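You operate a simulated robot arm through the tools that you are given. There is no shell and no other tool. Be economical: measure what you need, move in short steps, check, and stop when the job is done.

You are at the controls of a simulated robot arm. One attempt, no reset.

## Task
Drop the cart's yellow rail, load both dark tubes on the deck, then raise and pin the rail.
Fine: leave the brake on. Where these are worked on the way, their far stop is far enough and under half their travel is too little: yellow rail.
Where things are to end (x, y in the base frame): dark tube within 60 mm of [720, 480]; dark tube within 60 mm of [720, 200].

The check looks at the end state, three seconds after you hand in, the way a careful person would. Anything else that was tipped, shoved, dropped, spilled or broken makes it a failure.

## Robot
A 6-joint arm with a two-finger parallel gripper on a trunk, on a base that drives. Base frame: it is fixed to the floor where the robot stands at the start and does not move with it; the origin is under the middle of the robot, x ahead of it, y to its left, z up. Units: mm, degrees, N and s.
With the tool pointing down near the work surface it reaches from about 100 to 660 mm from the robot's upright axis, wherever it stands. Its first joint turns from -115.0 to 115.0 degrees. Places, roughly: blue cart [700, 400, 400]; brake lever [700, 800, 700]; deck of the blue cart [700, 300, 600]; rail pin [500, 0, 900]; yellow rail [400, 400, 800]. Payload 3.43 kg.
The TCP is the grasp point between the finger pads, 34 mm short of the fingertips. In the tool frame z runs along the fingers and y along their closing line. Largest opening 128 mm; finger width 24, thickness 12; the body of the gripper, 48 by 130 mm, starts 96 mm behind the TCP.
Orientation is that of the tool frame in the base frame, as a unit quaternion [x, y, z, w]. With the fingers straight down and closing along the base's y, the tool's x points along the base's -x, its y along +y and its z along -z.

## Interface
- The arm moves only by the tool step_arm. Its argument "motion" is text: rows parted by semicolons, each of 7 numbers parted by spaces: the turn, a rotation vector about the base's x, y, z in degrees, then the shift along the base's x, y, z in mm, then the finger opening in mm, from 0 to 128. In form: rx ry rz tx ty tz fingers; .... A call has 1 to 20 rows; each row is the pose to reach, as a shift and turn from the pose commanded when the call began. Rows are played at 5 a second. More than 50 mm and 8.6 degrees between two rows, or a gripper value outside its range, and nothing of the call is played. A pose out of reach is approached as far as the arm can. The call stops where the force on the tool passes 90 N (or 10 N more than at its start, if that is more) or the arm is blocked; 0.2 s more then pass. Each finger travels about 108 mm/s and halts on what it meets, pressing with about 31 N; the grip force reading is that of the motor and also rises with nothing between the fingers. The clock runs only during rows and for 0.2 s after the last one: add rows that repeat a pose to give the fingers time. The reply holds the time, the measured pose of the TCP, the force on the tool along the base axes, the opening and the grip force, in the units named above and with some noise, with the torque about the TCP (base axes, N m) and any sound that the robot's microphone picked up.
- Cameras (640 x 400 px; columns grow to the right, rows downward): "scene" is now at [70.7, 218, 1207.6]; the picture's right is [0.23, -0.97, 0.00], its down [-0.35, -0.08, -0.93] and it looks along [0.91, 0.21, -0.36] (base axes); focal length 214 px, centre (320, 200). "wrist" rides on the gripper at [76, -11, -160] in the tool frame; the picture's right is [0.15, 0.99, 0.00], its down [-0.88, 0.13, -0.46] and it looks along [-0.45, 0.07, 0.89] (tool axes); focal length 234 px, centre (320, 200). There is no depth. A picture from a camera that has moved, and an enlarged one, comes with that camera's place and axes in the base frame and with its lens.
- get_image(camera): a new picture of that camera. The clock stands still meanwhile.
- slide_trunk(by): slides the trunk up (or, below 0, down) by that many mm; the arm and the scene camera ride with it, the base frame stays. It gives what a move gives, with no picture.
- roll_base(legs): drives the robot by 1 to 6 legs, each [ahead, turn to the left] in mm and degrees, along the robot's own axes; the way and the turn of a leg run together, so that a leg with both is an arc; at most 1500 mm and 180 degrees a leg. The arm and the cameras ride along, it lands a little off, and it stops where it bumps. It gives what a move gives.
- aim_head(pan, tilt): turns the head with the scene camera to pan (to the left, within 103 degrees either way) and tilt (down, from -29 to 69), counted from straight ahead of the robot. It gives what a move gives.
- enlarge(camera, box): a new picture of the part [left, top, right, bottom] of that camera's present view, enlarged. The clock stands still meanwhile.
- job_done(): hands the job in; it is judged then, once.

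Go step by step. Nothing tells you exact positions but the pictures and the camera data: compare them with the known pose of the tool, close in by small moves and look again before you grip or let go. The budget is 120 turns and 98 pictures, counting those below and the enlarged ones. Unless the task says otherwise, let go and move clear before handing in, and close with one line.

The tools are called by a JSON object that holds its "fn" and its "kwargs". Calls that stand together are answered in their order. step_arm: Moves the arm, as the interface text tells. Its arguments: {"type":"object","properties":{"motion":{"type":"string"}},"required":["motion"]} The other tools are called the same way: slide_trunk (by) slides the trunk up or down; roll_base (legs) drives the base; aim_head (pan, tilt) turns the head that bears the scene camera; get_image (camera) takes a picture; enlarge (camera, box) takes an enlarged picture of a part of a camera's view; job_done () hands the job in.

At the start:

```text
time_s: 0.0
ee_pos: [360.9, 280.9, 1152.2]
ee_rot: [0.0, 1.0, 0.0, 0.0]
wrist_force: [-0.5, -0.4, -0.4]
wrist_torque: [0.02, -0.01, 0.0]
gripper_width: 128.1
grasp_force: 0.2
trunk travel left (down, up): [-450.0, 340.0]
robot x, y, heading: [-2.9, 3.6, -0.0]
head pan, tilt: [13.3, 21.0]
```

scene: 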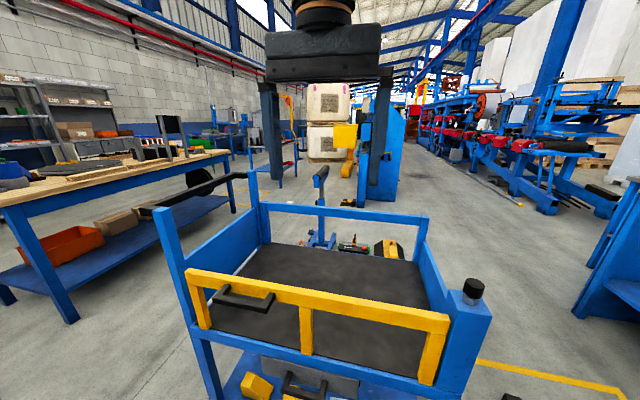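
wrist: 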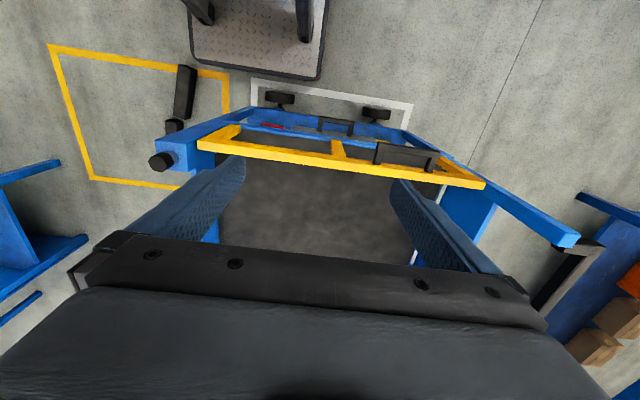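

I see the cart ahead with its yellow rail on my side, a black pin knob on the right post, and dark tubes probably on the floor to the right in a yellow square. I'll look around first.

{"fn": "aim_head", "kwargs": {"pan": -45, "tilt": 45}}

{"fn": "get_image", "kwargs": {"camera": "scene"}}

{"fn": "aim_head", "kwargs": {"pan": 30, "tilt": 55}}

{"fn": "get_image", "kwargs": {"camera": "scene"}}

```text
time_s: 1.3
ee_pos: [361.8, 281.3, 1153.0]
ee_rot: [0.0, 1.0, 0.0, 0.0]
wrist_force: [-0.8, 0.6, 0.0]
wrist_torque: [0.01, -0.03, 0.02]
gripper_width: 128.1
grasp_force: 0.1
trunk travel left (down, up): [-450.0, 340.0]
robot x, y, heading: [-0.6, 0.1, 0.0]
head pan, tilt: [-45.0, 45.0]
```

```text
95 pictures are left
camera scene: at [37.8, 139.1, 1170.5], right [-0.71, -0.71, 0.0], down [-0.5, 0.5, -0.71], along [0.5, -0.5, -0.71], focal length 214 px, centre (320, 200)
```

scene: 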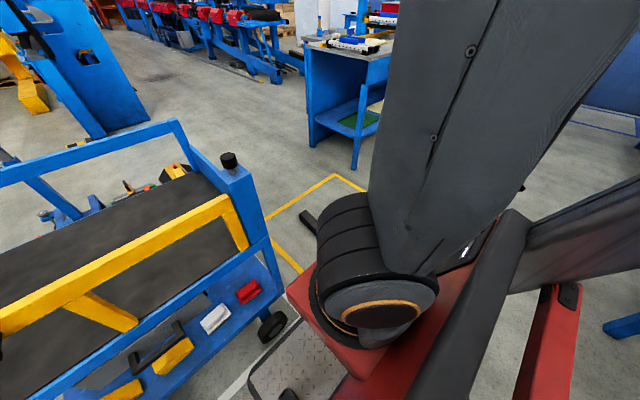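

```text
time_s: 2.8
ee_pos: [363.2, 281.4, 1152.0]
ee_rot: [-0.001, 1.0, 0.0, -0.001]
wrist_force: [-0.2, 0.4, -0.4]
wrist_torque: [-0.02, -0.01, 0.0]
gripper_width: 128.0
grasp_force: 0.2
trunk travel left (down, up): [-450.0, 340.0]
robot x, y, heading: [-3.4, -0.9, 0.2]
head pan, tilt: [30.0, 55.0]
```

```text
94 pictures are left
camera scene: at [42.7, 232.6, 1157.1], right [0.5, -0.87, 0.0], down [-0.71, -0.41, -0.57], along [0.5, 0.29, -0.82], focal length 214 px, centre (320, 200)
```

scene: 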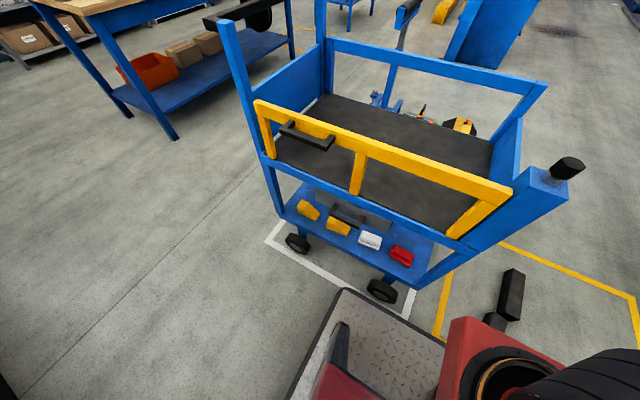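

The rail is hinged low on the near deck edge, with a handle to the left and a pin knob on the right post. Now I'll zoom in on the dark objects on the floor, the rail pin, and the handle.

{"fn": "enlarge", "kwargs": {"camera": "wrist", "box": [40, 30, 280, 200]}}

{"fn": "enlarge", "kwargs": {"camera": "scene", "box": [420, 130, 640, 360]}}

{"fn": "enlarge", "kwargs": {"camera": "scene", "box": [220, 70, 420, 230]}}

{"fn": "aim_head", "kwargs": {"pan": 70, "tilt": 25}}

{"fn": "get_image", "kwargs": {"camera": "scene"}}

{"fn": "aim_head", "kwargs": {"pan": -10, "tilt": 50}}

{"fn": "get_image", "kwargs": {"camera": "scene"}}

```text
2.35 times, centred on (160, 115) of wrist
camera zoom: at [287.7, 268.9, 1312.7], right [-0.15, 0.99, 0.0], down [0.88, 0.13, 0.46], along [0.45, 0.07, -0.89], focal length 551 px, centre (696, 400)
```

zoom: 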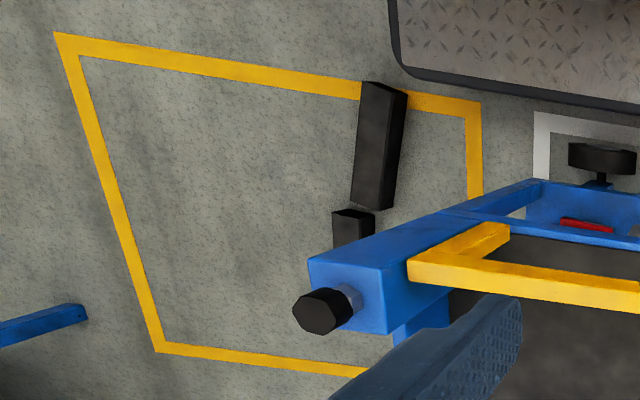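

```text
1.74 times, centred on (530, 245) of scene
camera zoom: at [42.7, 232.6, 1157.1], right [0.5, -0.87, 0.0], down [-0.71, -0.41, -0.57], along [0.5, 0.29, -0.82], focal length 373 px, centre (-45, 122)
```

zoom: 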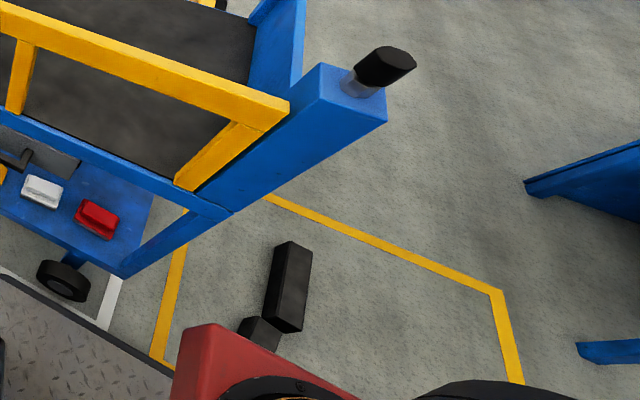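

```text
2.50 times, centred on (320, 150) of scene
camera zoom: at [42.7, 232.6, 1157.1], right [0.5, -0.87, 0.0], down [-0.71, -0.41, -0.57], along [0.5, 0.29, -0.82], focal length 536 px, centre (320, 325)
```

zoom: 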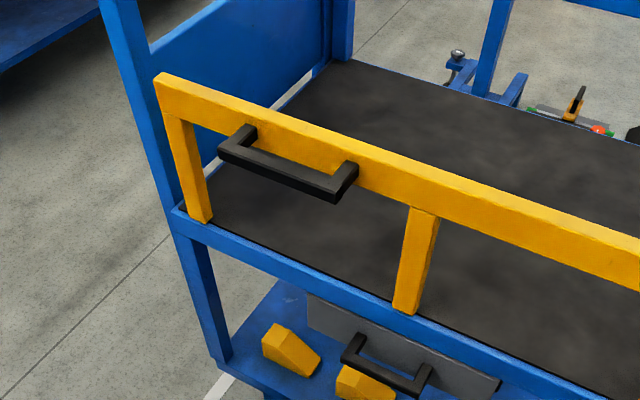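

```text
time_s: 3.8
ee_pos: [361.8, 282.1, 1152.0]
ee_rot: [0.0, 1.0, 0.0, 0.0]
wrist_force: [1.0, 0.4, -0.9]
wrist_torque: [0.04, 0.0, 0.0]
gripper_width: 128.3
grasp_force: 0.1
trunk travel left (down, up): [-450.0, 340.0]
robot x, y, heading: [1.6, -0.5, -0.2]
head pan, tilt: [70.0, 25.0]
```

```text
90 pictures are left
camera scene: at [11.8, 283.1, 1201.0], right [0.94, -0.34, 0.0], down [-0.15, -0.4, -0.91], along [0.31, 0.85, -0.42], focal length 214 px, centre (320, 200)
```

scene: 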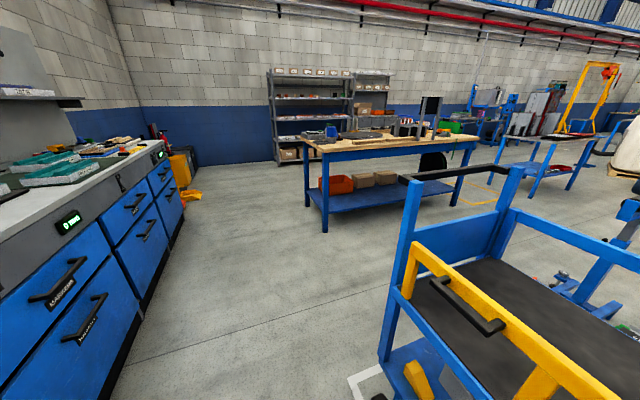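

```text
time_s: 5.3
ee_pos: [361.4, 281.5, 1151.3]
ee_rot: [0.0, 1.0, 0.0, -0.001]
wrist_force: [0.2, -0.3, -0.2]
wrist_torque: [-0.01, 0.01, -0.02]
gripper_width: 127.9
grasp_force: 0.0
trunk travel left (down, up): [-450.0, 340.0]
robot x, y, heading: [0.2, 2.3, 0.1]
head pan, tilt: [-10.0, 50.0]
```

```text
89 pictures are left
camera scene: at [56.1, 183.2, 1163.6], right [-0.17, -0.98, 0.0], down [-0.75, 0.13, -0.64], along [0.63, -0.11, -0.77], focal length 214 px, centre (320, 200)
```

scene: 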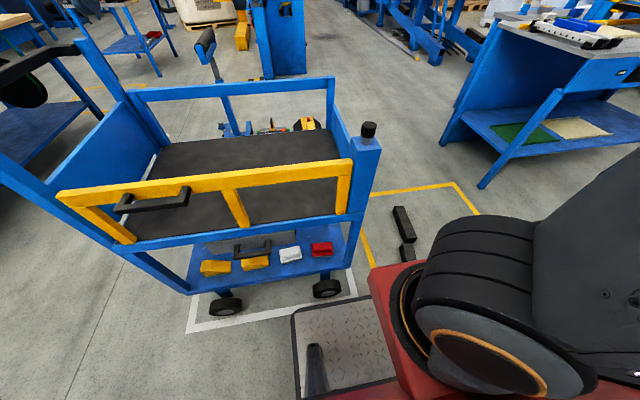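

The two dark tubes lie end to end on the floor, along x near y ≈ -400 to -480. The pin knob is near (455, 8, 905). I'll move above the knob and look closely.

{"fn": "step_arm", "kwargs": {"motion": "0 0 0 16 -45 -12 128;0 0 0 32 -90 -24 128;0 0 0 48 -135 -36 128;0 0 0 64 -180 -48 128;0 0 0 80 -225 -60 128;0 0 0 94 -270 -72 128;0 0 0 94 -270 -72 128"}}

{"fn": "get_image", "kwargs": {"camera": "wrist"}}

{"fn": "get_image", "kwargs": {"camera": "scene"}}

```text
time_s: 7.0
ee_pos: [455.0, 9.8, 1078.8]
ee_rot: [0.0, 1.0, 0.0, 0.0]
wrist_force: [-0.8, -0.8, -0.2]
wrist_torque: [0.01, -0.01, 0.01]
gripper_width: 128.1
grasp_force: 0.1
trunk travel left (down, up): [-450.0, 340.0]
robot x, y, heading: [-2.5, -2.7, 0.2]
head pan, tilt: [-10.0, 50.0]
```

```text
88 pictures are left
camera wrist: at [380.7, -3.0, 1239.1], right [-0.15, 0.99, 0.0], down [0.88, 0.13, 0.46], along [0.45, 0.07, -0.89], focal length 234 px, centre (320, 200)
```

wrist: 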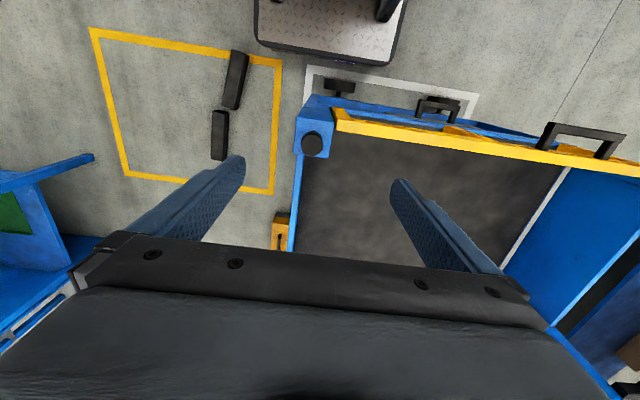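

```text
87 pictures are left
camera scene: at [56.0, 183.2, 1163.6], right [-0.17, -0.98, 0.0], down [-0.75, 0.13, -0.64], along [0.63, -0.11, -0.77], focal length 214 px, centre (320, 200)
```

scene: 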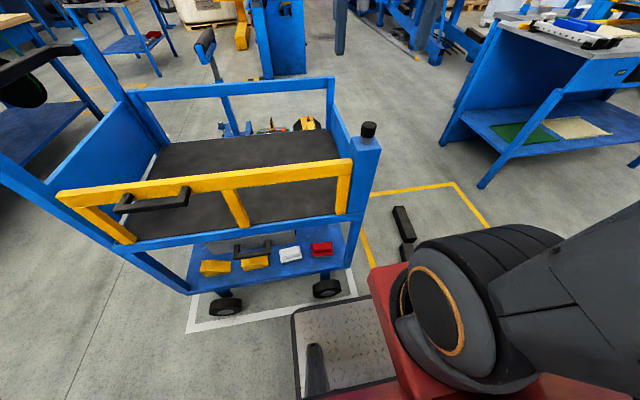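

The knob is close to (459, -1). I'll centre over it, narrow the fingers, and come partway down.

{"fn": "step_arm", "kwargs": {"motion": "0 0 0 2 -5 -40 110;0 0 0 4 -10 -80 90;0 0 0 4 -10 -120 85;0 0 0 4 -10 -120 85"}}

{"fn": "aim_head", "kwargs": {"pan": -18, "tilt": 32}}

{"fn": "enlarge", "kwargs": {"camera": "wrist", "box": [200, 50, 440, 250]}}

{"fn": "get_image", "kwargs": {"camera": "scene"}}

```text
time_s: 8.0
ee_pos: [459.6, -1.8, 958.2]
ee_rot: [0.0, 1.0, 0.0, 0.0]
wrist_force: [-0.4, -0.3, -0.6]
wrist_torque: [0.01, -0.01, -0.02]
gripper_width: 84.6
grasp_force: 0.1
trunk travel left (down, up): [-450.0, 340.0]
robot x, y, heading: [5.0, -0.8, 0.1]
head pan, tilt: [-10.0, 50.0]
```

```text
time_s: 8.8
ee_pos: [460.5, -1.5, 958.1]
ee_rot: [0.001, 1.0, 0.0, 0.0]
wrist_force: [-0.1, -0.1, -0.2]
wrist_torque: [0.05, 0.01, 0.0]
gripper_width: 85.1
grasp_force: 0.0
trunk travel left (down, up): [-450.0, 340.0]
robot x, y, heading: [-2.3, 1.7, -0.2]
head pan, tilt: [-18.0, 32.0]
```

```text
2.00 times, centred on (320, 150) of wrist
camera zoom: at [385.2, -13.3, 1118.5], right [-0.15, 0.99, 0.0], down [0.88, 0.13, 0.46], along [0.45, 0.07, -0.89], focal length 468 px, centre (320, 300)
```

zoom: 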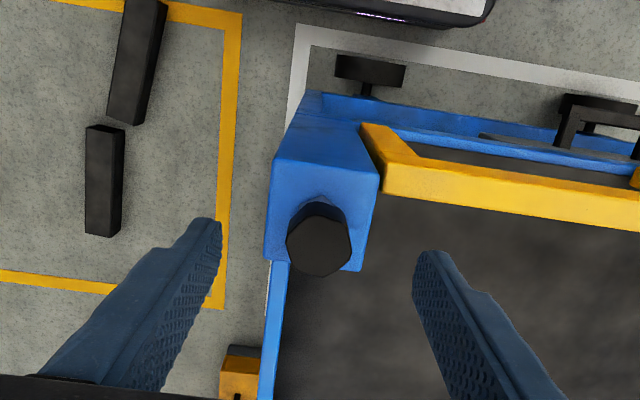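

```text
85 pictures are left
camera scene: at [65.4, 168.9, 1189.9], right [-0.31, -0.95, 0.0], down [-0.5, 0.16, -0.85], along [0.81, -0.26, -0.53], focal length 214 px, centre (320, 200)
```

scene: 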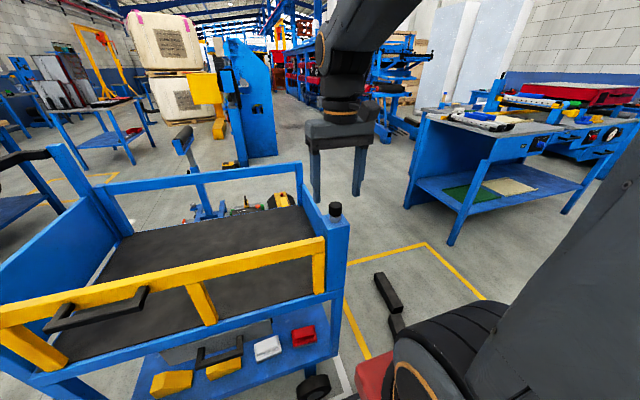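

The knob is well centred between the fingers, at about (462, 0). I'll descend and grip it.

{"fn": "step_arm", "kwargs": {"motion": "0 0 0 1 1 -20 85;0 0 0 2 2 -42 85;0 0 0 2 2 -42 60;0 0 0 2 2 -42 35;0 0 0 2 2 -42 20;0 0 0 2 2 -42 20"}}

{"fn": "enlarge", "kwargs": {"camera": "scene", "box": [270, 150, 410, 290]}}

```text
time_s: 10.2
ee_pos: [461.4, -0.4, 917.8]
ee_rot: [0.0, 1.0, -0.001, 0.0]
wrist_force: [0.4, -43.4, -1.7]
wrist_torque: [-1.32, 0.0, -0.34]
gripper_width: 31.4
grasp_force: 45.3
trunk travel left (down, up): [-450.0, 340.0]
robot x, y, heading: [-2.2, 2.2, -0.2]
head pan, tilt: [-18.0, 32.0]
```

```text
2.86 times, centred on (340, 220) of scene
camera zoom: at [66.0, 166.8, 1190.2], right [-0.31, -0.95, 0.0], down [-0.5, 0.17, -0.85], along [0.81, -0.26, -0.53], focal length 613 px, centre (263, 143)
```

zoom: 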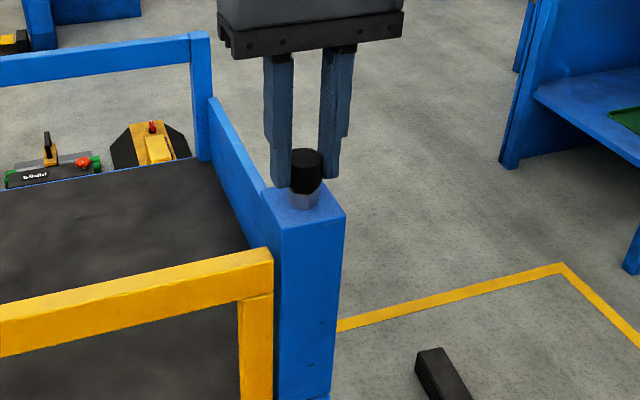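

I have the knob at 31 mm, with some side load that I'll relieve by shifting slightly to -y. Then I'll pull it straight up.

{"fn": "step_arm", "kwargs": {"motion": "0 0 0 0 -3 0 20;0 0 0 0 -3 0 20;0 0 0 0 -3 5 20;0 0 0 0 -3 12 20;0 0 0 0 -3 20 20;0 0 0 0 -3 30 20"}}

{"fn": "enlarge", "kwargs": {"camera": "scene", "box": [270, 150, 410, 290]}}

```text
time_s: 11.6
ee_pos: [462.5, -1.2, 947.4]
ee_rot: [0.001, 1.0, 0.0, -0.003]
wrist_force: [-2.8, -22.1, -31.4]
wrist_torque: [-0.64, 0.04, -0.03]
gripper_width: 31.8
grasp_force: 45.3
trunk travel left (down, up): [-450.0, 340.0]
robot x, y, heading: [-0.5, -1.7, -0.0]
head pan, tilt: [-18.0, 32.0]
```

```text
2.86 times, centred on (340, 220) of scene
camera zoom: at [66.3, 167.6, 1189.8], right [-0.31, -0.95, 0.0], down [-0.5, 0.16, -0.85], along [0.81, -0.26, -0.53], focal length 613 px, centre (263, 143)
```

zoom: 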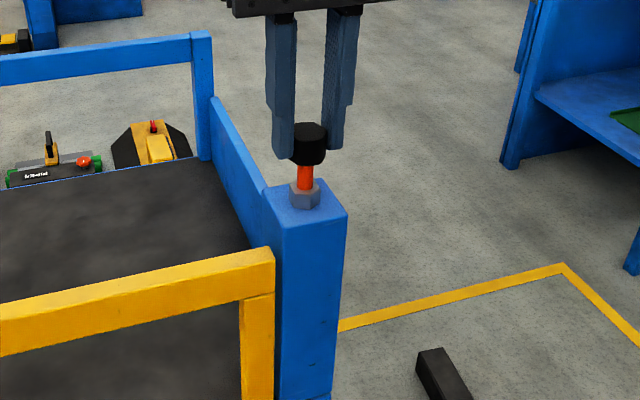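

The pin rose about 30 mm, showing a red stem, with 31 N pulling down. I'll try a little more to see whether that's the stop.

{"fn": "step_arm", "kwargs": {"motion": "0 0 0 0 -1 4 20;0 0 0 0 -1 8 20;0 0 0 0 -1 8 20"}}

```text
time_s: 12.4
ee_pos: [463.7, -1.3, 956.2]
ee_rot: [0.0, 1.0, 0.0, 0.0]
wrist_force: [7.7, -11.4, -26.9]
wrist_torque: [-0.34, -0.84, 0.05]
gripper_width: 30.9
grasp_force: 44.9
trunk travel left (down, up): [-450.0, 340.0]
robot x, y, heading: [0.7, -2.1, 0.0]
head pan, tilt: [-18.0, 32.0]
```

{"fn": "enlarge", "kwargs": {"camera": "scene", "box": [270, 150, 410, 290]}}

```text
2.86 times, centred on (340, 220) of scene
camera zoom: at [66.4, 168.0, 1189.8], right [-0.31, -0.95, 0.0], down [-0.5, 0.16, -0.85], along [0.81, -0.26, -0.53], focal length 613 px, centre (263, 143)
```

zoom: 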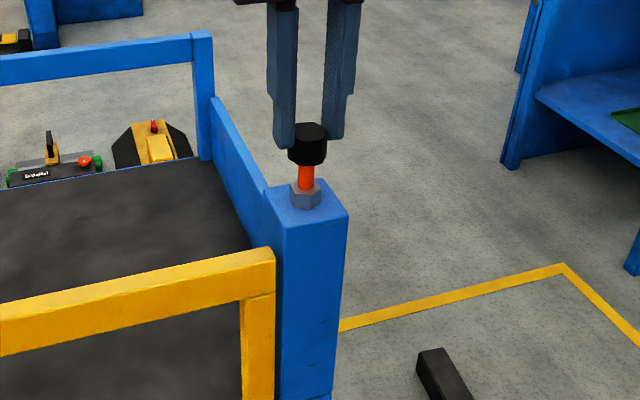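

The grip is slipping on the knob, so the pin is at its top stop. I'll release and see whether it stays out.

{"fn": "step_arm", "kwargs": {"motion": "0 0 0 0 0 0 40;0 0 0 0 0 0 70;0 0 0 0 0 0 70"}}

{"fn": "enlarge", "kwargs": {"camera": "scene", "box": [270, 150, 410, 290]}}

```text
time_s: 13.2
ee_pos: [461.4, -1.0, 956.1]
ee_rot: [0.0, 1.0, 0.0, 0.0]
wrist_force: [-0.1, 0.8, 0.2]
wrist_torque: [0.01, -0.04, 0.0]
gripper_width: 69.8
grasp_force: 0.1
trunk travel left (down, up): [-450.0, 340.0]
robot x, y, heading: [-1.3, 1.2, -0.0]
head pan, tilt: [-18.0, 32.0]
```

```text
2.86 times, centred on (340, 220) of scene
camera zoom: at [65.4, 168.5, 1190.0], right [-0.31, -0.95, 0.0], down [-0.5, 0.16, -0.85], along [0.81, -0.26, -0.53], focal length 613 px, centre (263, 143)
```

zoom: 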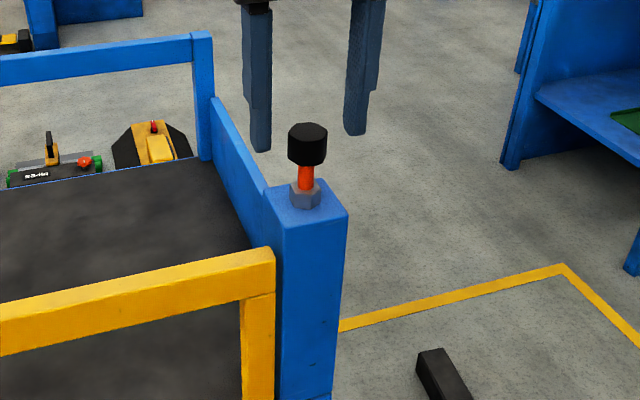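

The pin stays out on its own. Next I'll rise, move above the rail, and look at it from there.

{"fn": "step_arm", "kwargs": {"motion": "0 0 0 0 0 45 70;0 0 0 0 0 90 50;0 0 0 0 50 90 20;0 0 0 0 100 80 0;0 0 0 0 150 70 0;0 0 0 0 180 60 0;0 0 0 0 180 60 0"}}

{"fn": "get_image", "kwargs": {"camera": "wrist"}}

{"fn": "aim_head", "kwargs": {"pan": 15, "tilt": 45}}

{"fn": "get_image", "kwargs": {"camera": "scene"}}

```text
refused: row 4 steps farther than a row can; nothing moved
```

```text
80 pictures are left
camera wrist: at [387.8, -13.2, 1116.8], right [-0.15, 0.99, 0.0], down [0.88, 0.13, 0.46], along [0.45, 0.07, -0.89], focal length 234 px, centre (320, 200)
```

wrist: 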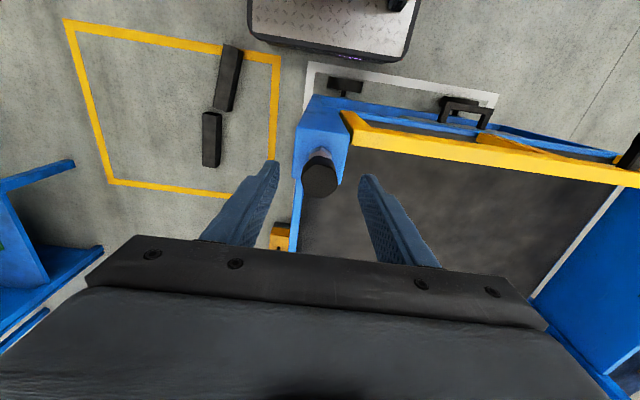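

```text
time_s: 14.1
ee_pos: [462.9, -0.9, 956.0]
ee_rot: [0.0, 1.0, 0.0, 0.001]
wrist_force: [0.7, 0.8, -0.2]
wrist_torque: [-0.01, 0.02, 0.0]
gripper_width: 69.9
grasp_force: 0.1
trunk travel left (down, up): [-450.0, 340.0]
robot x, y, heading: [1.6, -1.1, -0.2]
head pan, tilt: [15.0, 45.0]
```

```text
79 pictures are left
camera scene: at [58.9, 217.1, 1170.5], right [0.26, -0.97, 0.0], down [-0.68, -0.18, -0.71], along [0.68, 0.18, -0.71], focal length 214 px, centre (320, 200)
```

scene: 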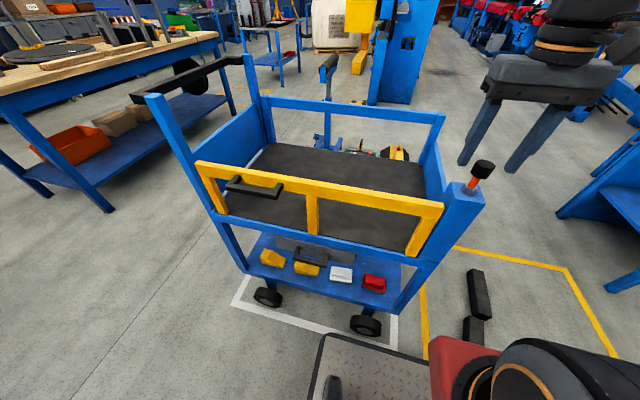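

The rail's top bar runs from y≈25 to y≈670, at x≈420–450 and z≈785–825. I'll bring the closed fingers down just behind it at y≈150.

{"fn": "step_arm", "kwargs": {"motion": "0 0 0 5 0 45 60;0 0 0 10 0 80 40;0 0 0 20 45 80 20;0 0 0 25 90 80 0;0 0 0 30 135 80 0;0 0 0 30 152 40 0;0 0 0 30 152 -5 0;0 0 0 30 152 -50 0;0 0 0 30 152 -50 0"}}

{"fn": "get_image", "kwargs": {"camera": "wrist"}}

{"fn": "get_image", "kwargs": {"camera": "scene"}}

```text
time_s: 16.1
ee_pos: [490.5, 151.4, 905.1]
ee_rot: [-0.001, 1.0, 0.0, 0.0]
wrist_force: [0.0, 0.6, 0.3]
wrist_torque: [0.0, 0.02, -0.02]
gripper_width: 0.0
grasp_force: 30.9
trunk travel left (down, up): [-450.0, 340.0]
robot x, y, heading: [4.4, -2.0, -0.2]
head pan, tilt: [15.0, 45.0]
```

```text
78 pictures are left
camera wrist: at [415.8, 139.4, 1065.0], right [-0.15, 0.99, 0.0], down [0.88, 0.13, 0.46], along [0.45, 0.07, -0.89], focal length 234 px, centre (320, 200)
```

wrist: 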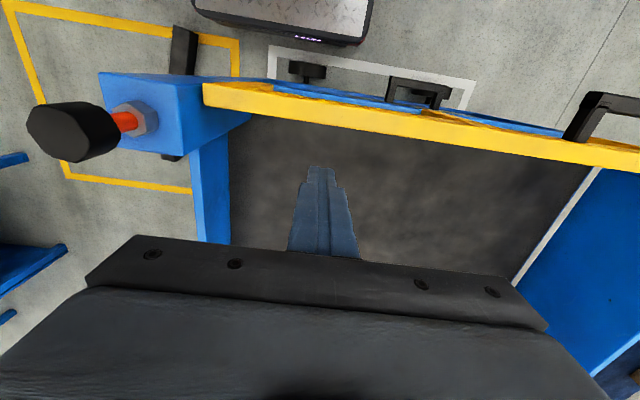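

```text
77 pictures are left
camera scene: at [58.7, 217.2, 1170.5], right [0.26, -0.97, 0.0], down [-0.68, -0.18, -0.71], along [0.68, 0.18, -0.71], focal length 214 px, centre (320, 200)
```

scene: 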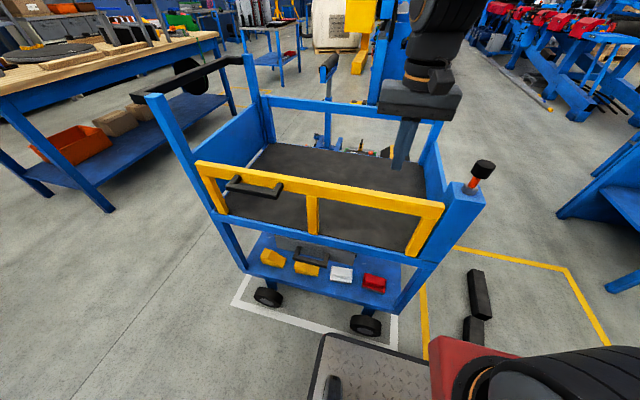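

The fingers are about 25 mm behind the rail with clear space below. I'll lower so the tips hook behind the top bar, then pull toward me gently.

{"fn": "step_arm", "kwargs": {"motion": "0 0 0 0 0 -45 0;0 0 0 0 0 -90 0;0 0 0 -15 0 -95 0;0 0 0 -30 0 -95 0;0 0 0 -45 0 -95 0;0 0 0 -60 0 -96 0"}}

{"fn": "get_image", "kwargs": {"camera": "scene"}}

```text
time_s: 17.5
ee_pos: [431.8, 150.3, 810.0]
ee_rot: [0.0, 1.0, 0.0, 0.0]
wrist_force: [0.7, -0.3, 0.3]
wrist_torque: [0.01, 0.01, -0.01]
gripper_width: 0.0
grasp_force: 31.3
trunk travel left (down, up): [-450.0, 340.0]
robot x, y, heading: [2.7, 0.3, 0.2]
head pan, tilt: [15.0, 45.0]
```

```text
76 pictures are left
camera scene: at [58.9, 217.2, 1170.5], right [0.26, -0.97, 0.0], down [-0.68, -0.18, -0.71], along [0.68, 0.18, -0.71], focal length 214 px, centre (320, 200)
```

scene: 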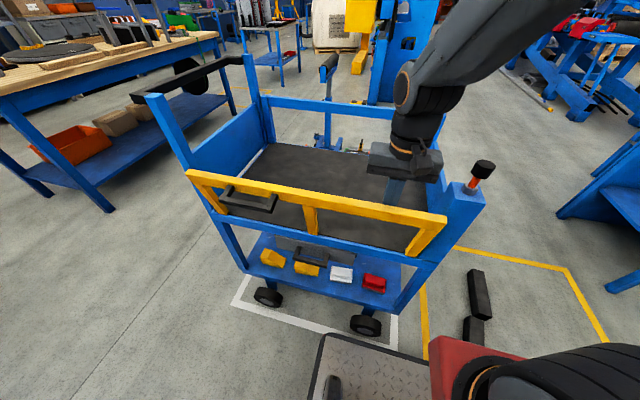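

The rail is tipping my way with little resistance. I'll keep pulling along the arc.

{"fn": "step_arm", "kwargs": {"motion": "0 0 0 -20 0 -2 0;0 0 0 -40 0 -6 0;0 0 0 -60 0 -12 0;0 0 0 -80 0 -20 0;0 0 0 -95 0 -28 0;0 0 0 -95 0 -28 0"}}

{"fn": "get_image", "kwargs": {"camera": "scene"}}

```text
time_s: 18.9
ee_pos: [350.3, 159.1, 788.4]
ee_rot: [0.0, 1.0, -0.001, -0.001]
wrist_force: [0.1, 0.1, 0.3]
wrist_torque: [0.02, 0.0, 0.0]
gripper_width: 0.1
grasp_force: 30.9
out of reach, approached as far as the arm can: row 5, 6
trunk travel left (down, up): [-450.0, 340.0]
robot x, y, heading: [0.3, 0.0, -0.1]
head pan, tilt: [15.0, 45.0]
```

```text
75 pictures are left
camera scene: at [58.8, 217.2, 1170.5], right [0.26, -0.97, 0.0], down [-0.68, -0.18, -0.71], along [0.68, 0.18, -0.71], focal length 214 px, centre (320, 200)
```

scene: 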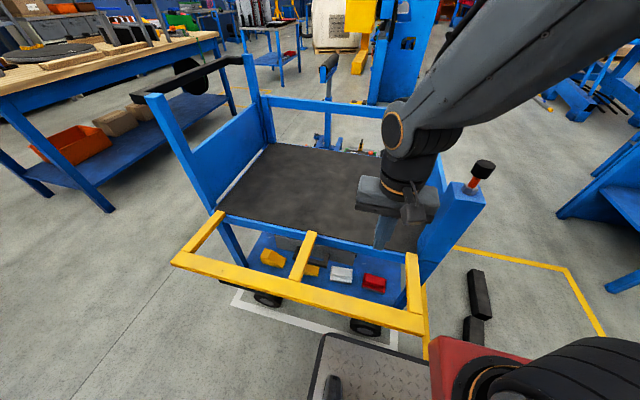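

The rail fell to roughly horizontal. I'll check from the wrist whether it is at its stop.

{"fn": "step_arm", "kwargs": {"motion": "0 0 0 30 -20 50 0;0 0 0 40 -40 90 0"}}

{"fn": "get_image", "kwargs": {"camera": "wrist"}}

{"fn": "get_image", "kwargs": {"camera": "scene"}}

```text
refused: row 1 steps farther than a row can; nothing moved
```

```text
74 pictures are left
camera wrist: at [274.9, 146.6, 948.0], right [-0.15, 0.99, 0.0], down [0.88, 0.13, 0.45], along [0.45, 0.07, -0.89], focal length 234 px, centre (320, 200)
```

wrist: 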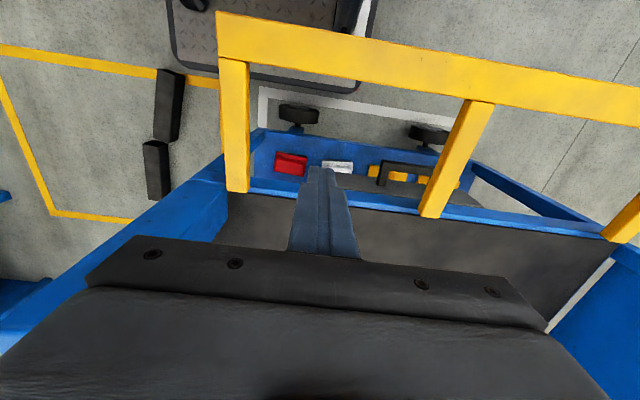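

```text
73 pictures are left
camera scene: at [58.8, 217.2, 1170.5], right [0.26, -0.97, 0.0], down [-0.68, -0.18, -0.71], along [0.68, 0.18, -0.71], focal length 214 px, centre (320, 200)
```

scene: 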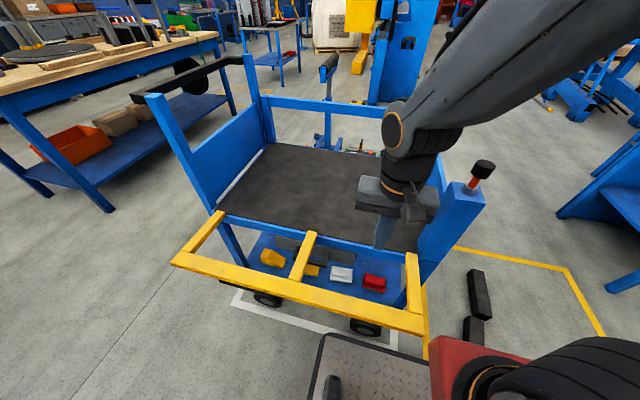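

The rail rests near horizontal, level with the deck. To test whether that's the far stop, I'll press lightly on its right upright.

{"fn": "step_arm", "kwargs": {"motion": "0 0 0 5 -45 0 0;0 0 0 10 -90 0 0;0 0 0 10 -112 0 0;0 0 0 10 -112 -40 0;0 0 0 10 -112 -80 0;0 0 0 10 -112 -80 0"}}

{"fn": "get_image", "kwargs": {"camera": "wrist"}}

{"fn": "get_image", "kwargs": {"camera": "scene"}}

```text
time_s: 20.3
ee_pos: [405.0, 59.9, 708.3]
ee_rot: [0.0, 1.0, 0.0, -0.001]
wrist_force: [-0.3, 0.9, -0.5]
wrist_torque: [0.0, 0.04, 0.0]
gripper_width: 0.0
grasp_force: 31.1
out of reach, approached as far as the arm can: row 1, 2, 3, 4, 5, 6
trunk travel left (down, up): [-450.0, 340.0]
robot x, y, heading: [0.6, -2.0, -0.2]
head pan, tilt: [15.0, 45.0]
```

```text
72 pictures are left
camera wrist: at [330.8, 47.7, 870.1], right [-0.15, 0.99, 0.0], down [0.88, 0.13, 0.45], along [0.45, 0.07, -0.89], focal length 234 px, centre (320, 200)
```

wrist: 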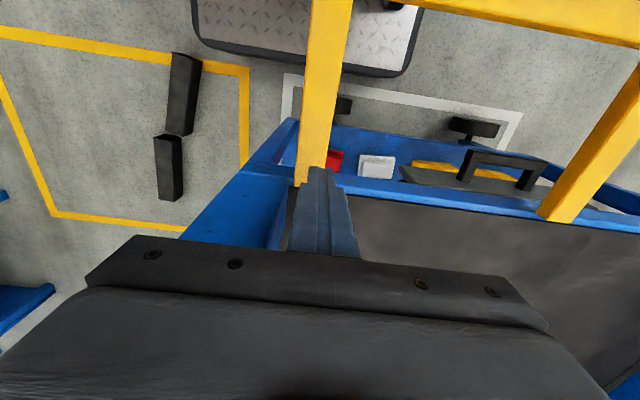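

```text
71 pictures are left
camera scene: at [58.7, 217.2, 1170.5], right [0.26, -0.97, 0.0], down [-0.68, -0.18, -0.71], along [0.68, 0.18, -0.71], focal length 214 px, centre (320, 200)
```

scene: 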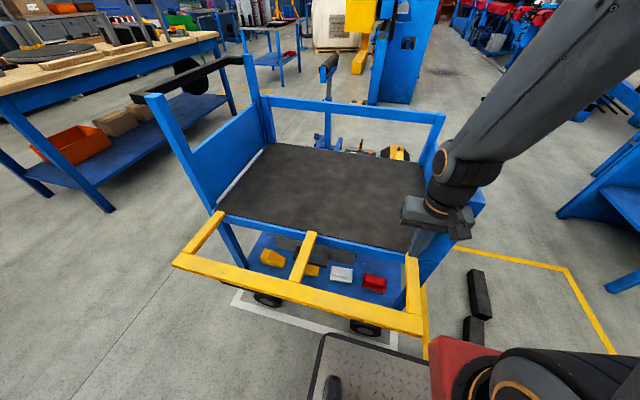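

I'm near the arm's inner limit at this height. I'll raise the arm and lower the trunk so I can press on the rail from above.

{"fn": "step_arm", "kwargs": {"motion": "0 0 0 0 0 45 0;0 0 0 0 0 90 0;0 0 0 0 0 135 0;0 0 0 0 0 180 0;0 0 0 -25 -5 220 0;0 0 0 -50 -10 250 0;0 0 0 -60 -10 250 0"}}

{"fn": "slide_trunk", "kwargs": {"by": -260}}

{"fn": "get_image", "kwargs": {"camera": "wrist"}}

{"fn": "get_image", "kwargs": {"camera": "scene"}}

```text
time_s: 21.9
ee_pos: [391.0, 55.9, 942.7]
ee_rot: [0.0, 1.0, 0.0, -0.001]
wrist_force: [0.8, 0.6, -0.2]
wrist_torque: [0.01, 0.0, 0.0]
gripper_width: 0.2
grasp_force: 30.6
out of reach, approached as far as the arm can: row 5, 6, 7
trunk travel left (down, up): [-450.0, 340.0]
robot x, y, heading: [-0.8, -1.1, -0.1]
head pan, tilt: [15.0, 45.0]
```

```text
time_s: 23.5
ee_pos: [423.0, 54.6, 793.6]
ee_rot: [0.006, 1.0, -0.001, -0.006]
wrist_force: [-48.7, 0.5, 23.1]
wrist_torque: [-1.41, -5.53, -2.62]
gripper_width: 0.1
grasp_force: 31.4
trunk travel left (down, up): [-302.0, 488.0]
robot x, y, heading: [-0.1, -3.2, 0.1]
head pan, tilt: [15.0, 45.0]
stopped: the force on the tool passed its limit at 126 N (the readings are from after the stop); the commanded pose is now the measured one
```

```text
70 pictures are left
camera wrist: at [350.9, 43.6, 956.1], right [-0.13, 0.99, 0.0], down [0.89, 0.12, 0.44], along [0.44, 0.06, -0.9], focal length 234 px, centre (320, 200)
```

wrist: 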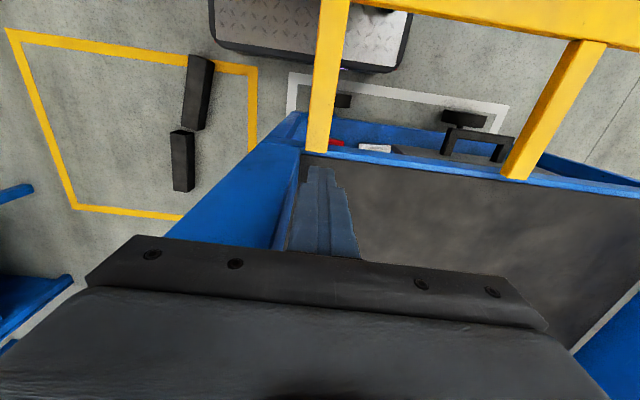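

```text
69 pictures are left
camera scene: at [96.6, 217.3, 1021.9], right [0.26, -0.97, 0.0], down [-0.68, -0.18, -0.71], along [0.68, 0.18, -0.71], focal length 214 px, centre (320, 200)
```

scene: 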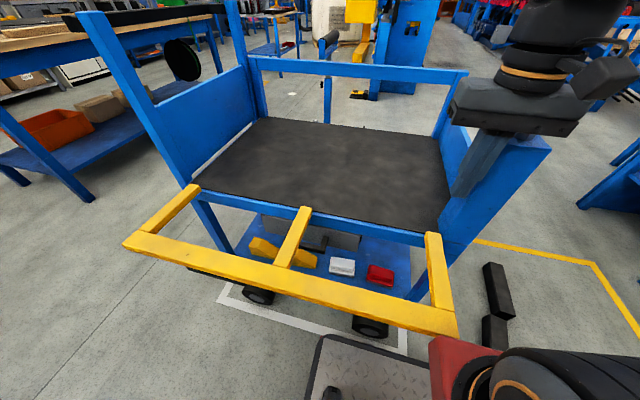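

The trunk slides along a slanted line, and the gripper body leaned against the pin post on the way down. I'll back out along the same path and inspect.

{"fn": "slide_trunk", "kwargs": {"by": 148}}

{"fn": "get_image", "kwargs": {"camera": "scene"}}

{"fn": "get_image", "kwargs": {"camera": "wrist"}}

```text
time_s: 25.2
ee_pos: [426.2, 54.1, 941.6]
ee_rot: [0.004, 1.0, -0.001, -0.005]
wrist_force: [-0.5, 1.0, 1.0]
wrist_torque: [0.02, -0.02, 0.0]
gripper_width: 0.2
grasp_force: 31.1
trunk travel left (down, up): [-450.0, 340.0]
robot x, y, heading: [-0.4, 4.1, 0.1]
head pan, tilt: [15.0, 45.0]
```

```text
68 pictures are left
camera scene: at [57.9, 217.3, 1170.1], right [0.26, -0.97, 0.0], down [-0.68, -0.18, -0.71], along [0.68, 0.18, -0.71], focal length 214 px, centre (320, 200)
```

scene: 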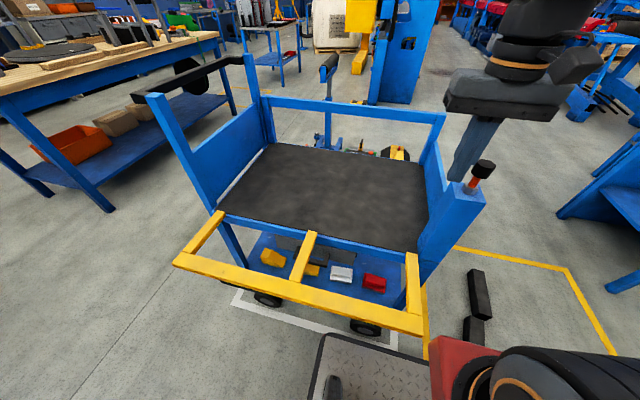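

```text
67 pictures are left
camera wrist: at [354.4, 43.4, 1103.5], right [-0.14, 0.99, 0.0], down [0.89, 0.12, 0.44], along [0.44, 0.06, -0.9], focal length 234 px, centre (320, 200)
```

wrist: 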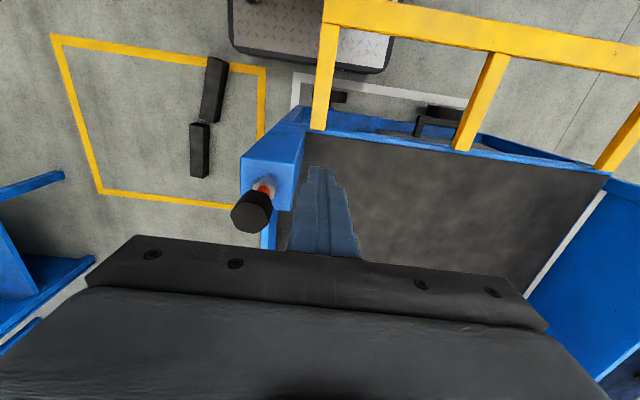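

Cart, rail and pin look undisturbed. I'll press-test on the rail's middle upright instead, at about (330, 337), where the reach is comfortable.

{"fn": "step_arm", "kwargs": {"motion": "0 0 0 0 10 45 0;0 0 0 -5 55 60 0;0 0 0 -20 100 60 0;0 0 0 -35 145 60 0;0 0 0 -50 190 60 0;0 0 0 -65 235 60 0;0 0 0 -80 275 50 0;0 0 0 -93 283 10 0;0 0 0 -93 283 -35 0;0 0 0 -93 283 -80 0;0 0 0 -93 283 -125 0;0 0 0 -93 283 -170 0;0 0 0 -93 283 -215 0;0 0 0 -93 283 -225 0"}}

{"fn": "get_image", "kwargs": {"camera": "wrist"}}

{"fn": "get_image", "kwargs": {"camera": "scene"}}

```text
time_s: 28.2
ee_pos: [332.7, 339.6, 716.9]
ee_rot: [0.004, 1.0, -0.001, -0.006]
wrist_force: [0.8, 0.0, 0.2]
wrist_torque: [0.0, -0.02, -0.02]
gripper_width: 0.0
grasp_force: 31.0
trunk travel left (down, up): [-450.0, 340.0]
robot x, y, heading: [-3.5, -3.8, -0.2]
head pan, tilt: [15.0, 45.0]
```

```text
66 pictures are left
camera wrist: at [260.5, 327.2, 879.4], right [-0.14, 0.99, 0.0], down [0.89, 0.12, 0.44], along [0.44, 0.06, -0.9], focal length 234 px, centre (320, 200)
```

wrist: 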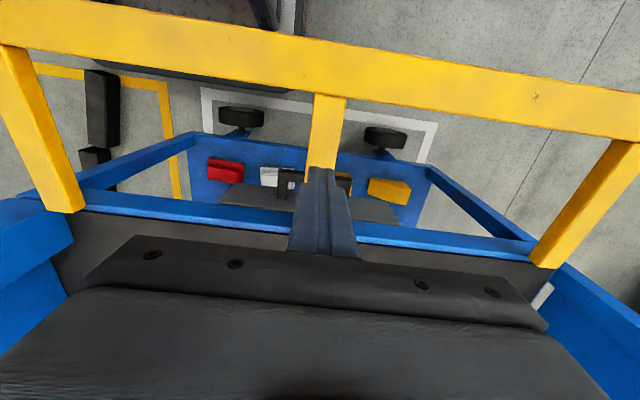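

```text
65 pictures are left
camera scene: at [57.8, 217.2, 1170.2], right [0.26, -0.97, 0.0], down [-0.68, -0.18, -0.71], along [0.68, 0.18, -0.71], focal length 214 px, centre (320, 200)
```

scene: 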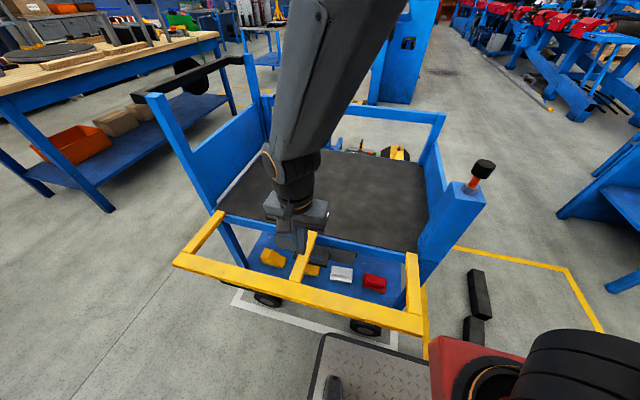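

Directly over the middle upright. I'll press down in small steps.

{"fn": "step_arm", "kwargs": {"motion": "0 0 0 0 0 -20 0;0 0 0 0 0 -35 0;0 0 0 0 0 -45 0;0 0 0 0 0 -55 0;0 0 0 0 0 -62 0;0 0 0 0 0 -69 0;0 0 0 0 0 -76 0;0 0 0 0 0 -83 0"}}

{"fn": "get_image", "kwargs": {"camera": "scene"}}

```text
time_s: 29.0
ee_pos: [332.4, 338.4, 682.2]
ee_rot: [0.004, 1.0, 0.001, -0.005]
wrist_force: [-12.8, -15.2, 59.7]
wrist_torque: [-0.55, 1.17, 0.13]
gripper_width: 0.0
grasp_force: 30.5
trunk travel left (down, up): [-450.0, 340.0]
robot x, y, heading: [1.9, -2.7, 0.0]
head pan, tilt: [15.0, 45.0]
stopped in row 4: the force on the tool passed its limit at 121 N (the readings are from after the stop); the commanded pose is now the measured one
```

```text
64 pictures are left
camera scene: at [56.4, 215.9, 1170.9], right [0.26, -0.97, 0.0], down [-0.68, -0.18, -0.71], along [0.68, 0.18, -0.71], focal length 214 px, centre (320, 200)
```

scene: 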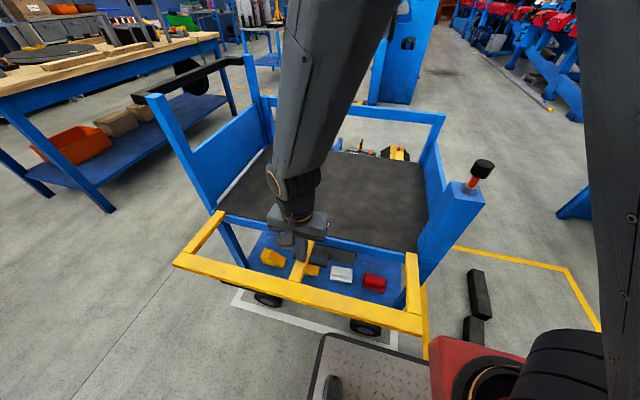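

Solid stop: horizontal is the rail's far end, with its top at about z = 648. Before planning the drive, I'll test how far out the arm reaches over the deck from here.

{"fn": "step_arm", "kwargs": {"motion": "0 0 0 0 0 40 0;0 0 0 0 0 80 0;0 0 0 45 0 90 0;0 0 0 90 0 90 0;0 0 0 135 0 90 0;0 0 0 180 0 90 0;0 0 0 220 0 90 0;0 0 0 260 0 90 0;0 0 0 300 0 90 0;0 0 0 340 0 90 0;0 0 0 380 0 90 0"}}

{"fn": "aim_head", "kwargs": {"pan": 0, "tilt": 69}}

{"fn": "get_image", "kwargs": {"camera": "scene"}}

{"fn": "aim_head", "kwargs": {"pan": -60, "tilt": 60}}

{"fn": "get_image", "kwargs": {"camera": "scene"}}

```text
time_s: 31.4
ee_pos: [712.9, 338.0, 767.2]
ee_rot: [0.005, 1.0, 0.001, -0.006]
wrist_force: [0.7, 0.2, -0.2]
wrist_torque: [-0.01, -0.01, 0.04]
gripper_width: 0.0
grasp_force: 30.7
trunk travel left (down, up): [-450.0, 340.0]
robot x, y, heading: [0.5, -6.1, -0.2]
head pan, tilt: [15.0, 45.0]
```

```text
time_s: 32.3
ee_pos: [712.0, 340.1, 767.8]
ee_rot: [0.005, 1.0, 0.001, -0.005]
wrist_force: [-0.5, 0.0, -0.8]
wrist_torque: [0.02, 0.03, -0.01]
gripper_width: 0.1
grasp_force: 31.5
trunk travel left (down, up): [-450.0, 340.0]
robot x, y, heading: [-2.4, -1.2, 0.1]
head pan, tilt: [0.0, 68.8]
```

```text
63 pictures are left
camera scene: at [35.4, 196.3, 1141.3], right [0.0, -1.0, 0.0], down [-0.93, 0.0, -0.36], along [0.36, 0.0, -0.93], focal length 214 px, centre (320, 200)
```

scene: 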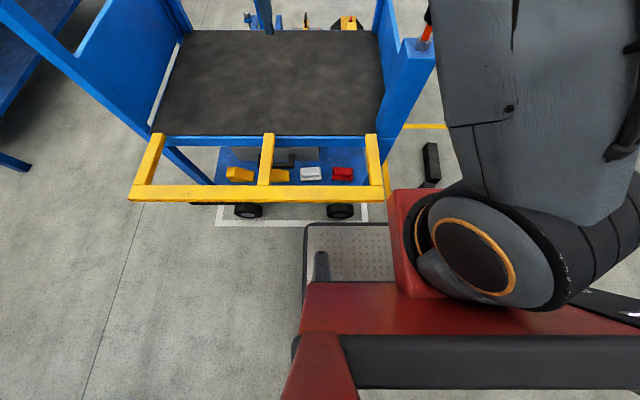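

```text
time_s: 33.6
ee_pos: [712.9, 340.1, 767.9]
ee_rot: [0.004, 1.0, 0.001, -0.005]
wrist_force: [-0.2, 1.2, 1.0]
wrist_torque: [-0.03, 0.02, 0.02]
gripper_width: 0.1
grasp_force: 31.1
trunk travel left (down, up): [-450.0, 340.0]
robot x, y, heading: [0.5, -3.3, -0.1]
head pan, tilt: [-60.0, 60.0]
```

```text
62 pictures are left
camera scene: at [12.8, 138.5, 1150.6], right [-0.87, -0.5, 0.0], down [-0.43, 0.75, -0.5], along [0.25, -0.43, -0.87], focal length 214 px, centre (320, 200)
```

scene: 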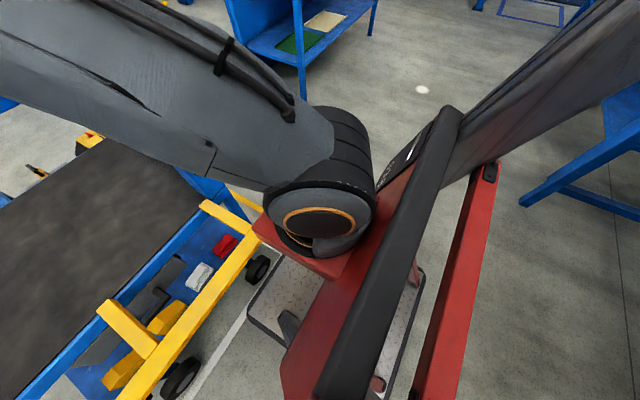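

The reach at this height is much better than the rated minimum: (713, 338, 767) was fine. I'll test the two drop spots from here at placing height.

{"fn": "step_arm", "kwargs": {"motion": "0 0 0 -5 45 -15 0;0 0 0 -10 90 -30 0;0 0 0 -10 120 -45 0;0 0 0 -10 120 -75 0;0 0 0 -10 90 -75 0;0 0 0 -10 45 -75 0;0 0 0 -5 0 -75 0;0 0 0 -5 -45 -75 0;0 0 0 0 -90 -75 0;0 0 0 0 -140 -75 0"}}

```text
time_s: 35.8
ee_pos: [713.5, 197.7, 694.4]
ee_rot: [0.004, 1.0, 0.0, -0.006]
wrist_force: [0.6, 1.0, -0.4]
wrist_torque: [-0.04, -0.03, -0.01]
gripper_width: 0.3
grasp_force: 30.9
trunk travel left (down, up): [-450.0, 340.0]
robot x, y, heading: [-1.7, -0.5, -0.1]
head pan, tilt: [-60.0, 60.0]
```

Both drop spots are reachable from the present stance, so I can return here each time. Now I'll raise and retract the arm, then back off and turn toward the tubes.

{"fn": "step_arm", "kwargs": {"motion": "0 0 0 0 0 45 0;0 0 0 0 0 90 0;0 0 0 0 0 135 0;0 0 0 0 0 180 0;0 0 0 0 0 225 0;0 0 0 0 0 270 0;0 0 0 0 0 315 0;0 0 0 -45 0 335 40;0 0 0 -90 -10 355 60;0 0 0 -135 -20 370 80;0 0 0 -180 -30 380 100;0 0 0 -220 -50 380 110;0 0 0 -255 -80 380 110;0 0 0 -275 -120 380 110;0 0 0 -275 -160 380 110;0 0 0 -275 -200 380 110;0 0 0 -275 -200 380 110"}}

{"fn": "roll_base", "kwargs": {"legs": [[-150, 0], [0, -32], [100, 0]]}}

{"fn": "aim_head", "kwargs": {"pan": -10, "tilt": 45}}

{"fn": "get_image", "kwargs": {"camera": "scene"}}

{"fn": "get_image", "kwargs": {"camera": "wrist"}}

```text
refused: row 9 steps farther than a row can; nothing moved
```

```text
time_s: 38.1
ee_pos: [593.0, 3.9, 694.4]
ee_rot: [0.144, 0.99, 0.009, -0.004]
wrist_force: [1.2, 2.4, -1.0]
wrist_torque: [-0.09, 0.04, 0.02]
gripper_width: 0.0
grasp_force: 31.2
trunk travel left (down, up): [-450.0, 340.0]
robot x, y, heading: [-149.2, -2.0, -15.9]
head pan, tilt: [-60.0, 60.0]
stopped in leg 2: the force on the tool passed its limit at 133 N (the readings are from after the stop); the commanded pose is now the measured one
```

```text
time_s: 39.3
ee_pos: [592.1, 4.3, 693.9]
ee_rot: [0.144, 0.99, 0.008, -0.006]
wrist_force: [0.1, 4.3, -0.6]
wrist_torque: [-0.18, 0.03, 0.02]
gripper_width: 0.0
grasp_force: 30.6
trunk travel left (down, up): [-450.0, 340.0]
robot x, y, heading: [-151.4, -0.8, -15.8]
head pan, tilt: [-10.0, 45.0]
```

```text
61 pictures are left
camera scene: at [-41.0, 158.3, 1170.1], right [-0.44, -0.9, 0.0], down [-0.64, 0.31, -0.71], along [0.63, -0.31, -0.71], focal length 214 px, centre (320, 200)
```

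scene: 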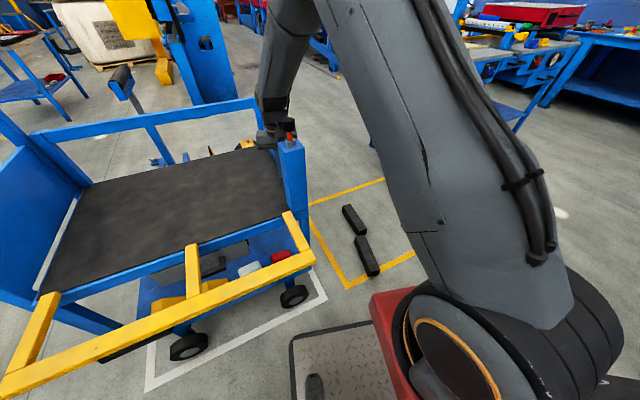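

```text
60 pictures are left
camera wrist: at [519.3, 11.0, 855.4], right [0.14, 0.99, 0.02], down [0.88, -0.13, 0.45], along [0.44, -0.05, -0.89], focal length 234 px, centre (320, 200)
```

wrist: 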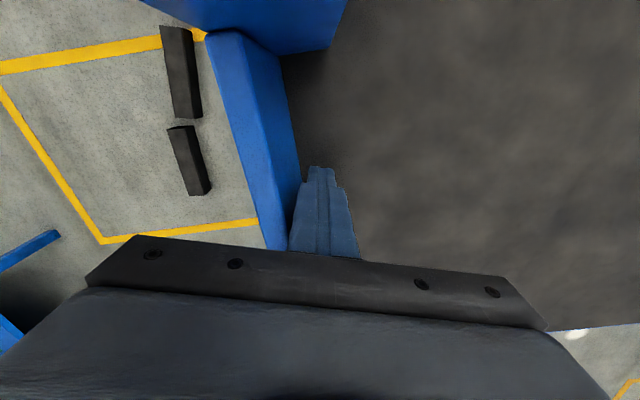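

That was my mistake: the arm move was refused, but the drive went ahead, and the fingers bumped the inside of the cart's right panel. I'll move the fingers off the panel and lift straight up, one step at a time from now on.

{"fn": "step_arm", "kwargs": {"motion": "0 0 0 0 15 0 0;0 0 0 -5 25 40 0;0 0 0 -5 25 80 0;0 0 0 -5 25 120 0;0 0 0 -5 25 160 0;0 0 0 -5 25 200 0;0 0 0 -5 25 240 0;0 0 0 -5 25 280 0;0 0 0 -5 25 320 0;0 0 0 -5 25 360 0;0 0 0 -5 25 380 0"}}

{"fn": "get_image", "kwargs": {"camera": "scene"}}

```text
time_s: 41.7
ee_pos: [586.4, 28.1, 1072.8]
ee_rot: [0.144, 0.99, 0.009, -0.005]
wrist_force: [-0.2, -0.5, -0.7]
wrist_torque: [0.02, 0.03, 0.02]
gripper_width: 0.0
grasp_force: 31.2
trunk travel left (down, up): [-450.0, 340.0]
robot x, y, heading: [-149.4, -0.1, -16.0]
head pan, tilt: [-10.0, 45.0]
```

```text
59 pictures are left
camera scene: at [-40.9, 158.2, 1170.1], right [-0.44, -0.9, 0.0], down [-0.64, 0.31, -0.71], along [0.64, -0.31, -0.71], focal length 214 px, centre (320, 200)
```

scene: 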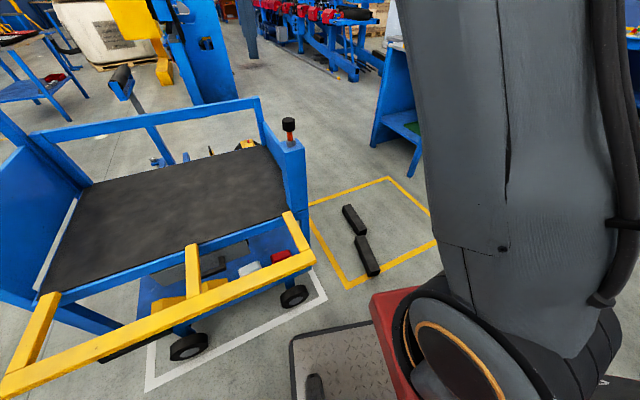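

The knob and cart appear where they were. Now I'll retract the arm in its own call.

{"fn": "step_arm", "kwargs": {"motion": "0 0 0 -40 -5 5 30;0 0 0 -80 -10 10 60;0 0 0 -120 -20 10 90;0 0 0 -160 -30 10 110;0 0 0 -195 -50 10 120;0 0 0 -195 -50 10 120"}}

```text
time_s: 43.1
ee_pos: [391.6, -20.9, 1085.3]
ee_rot: [0.144, 0.99, 0.009, -0.005]
wrist_force: [0.1, -0.5, 0.4]
wrist_torque: [0.03, 0.02, 0.02]
gripper_width: 120.0
grasp_force: 0.1
trunk travel left (down, up): [-450.0, 340.0]
robot x, y, heading: [-153.1, -2.9, -15.9]
head pan, tilt: [-10.0, 45.0]
```

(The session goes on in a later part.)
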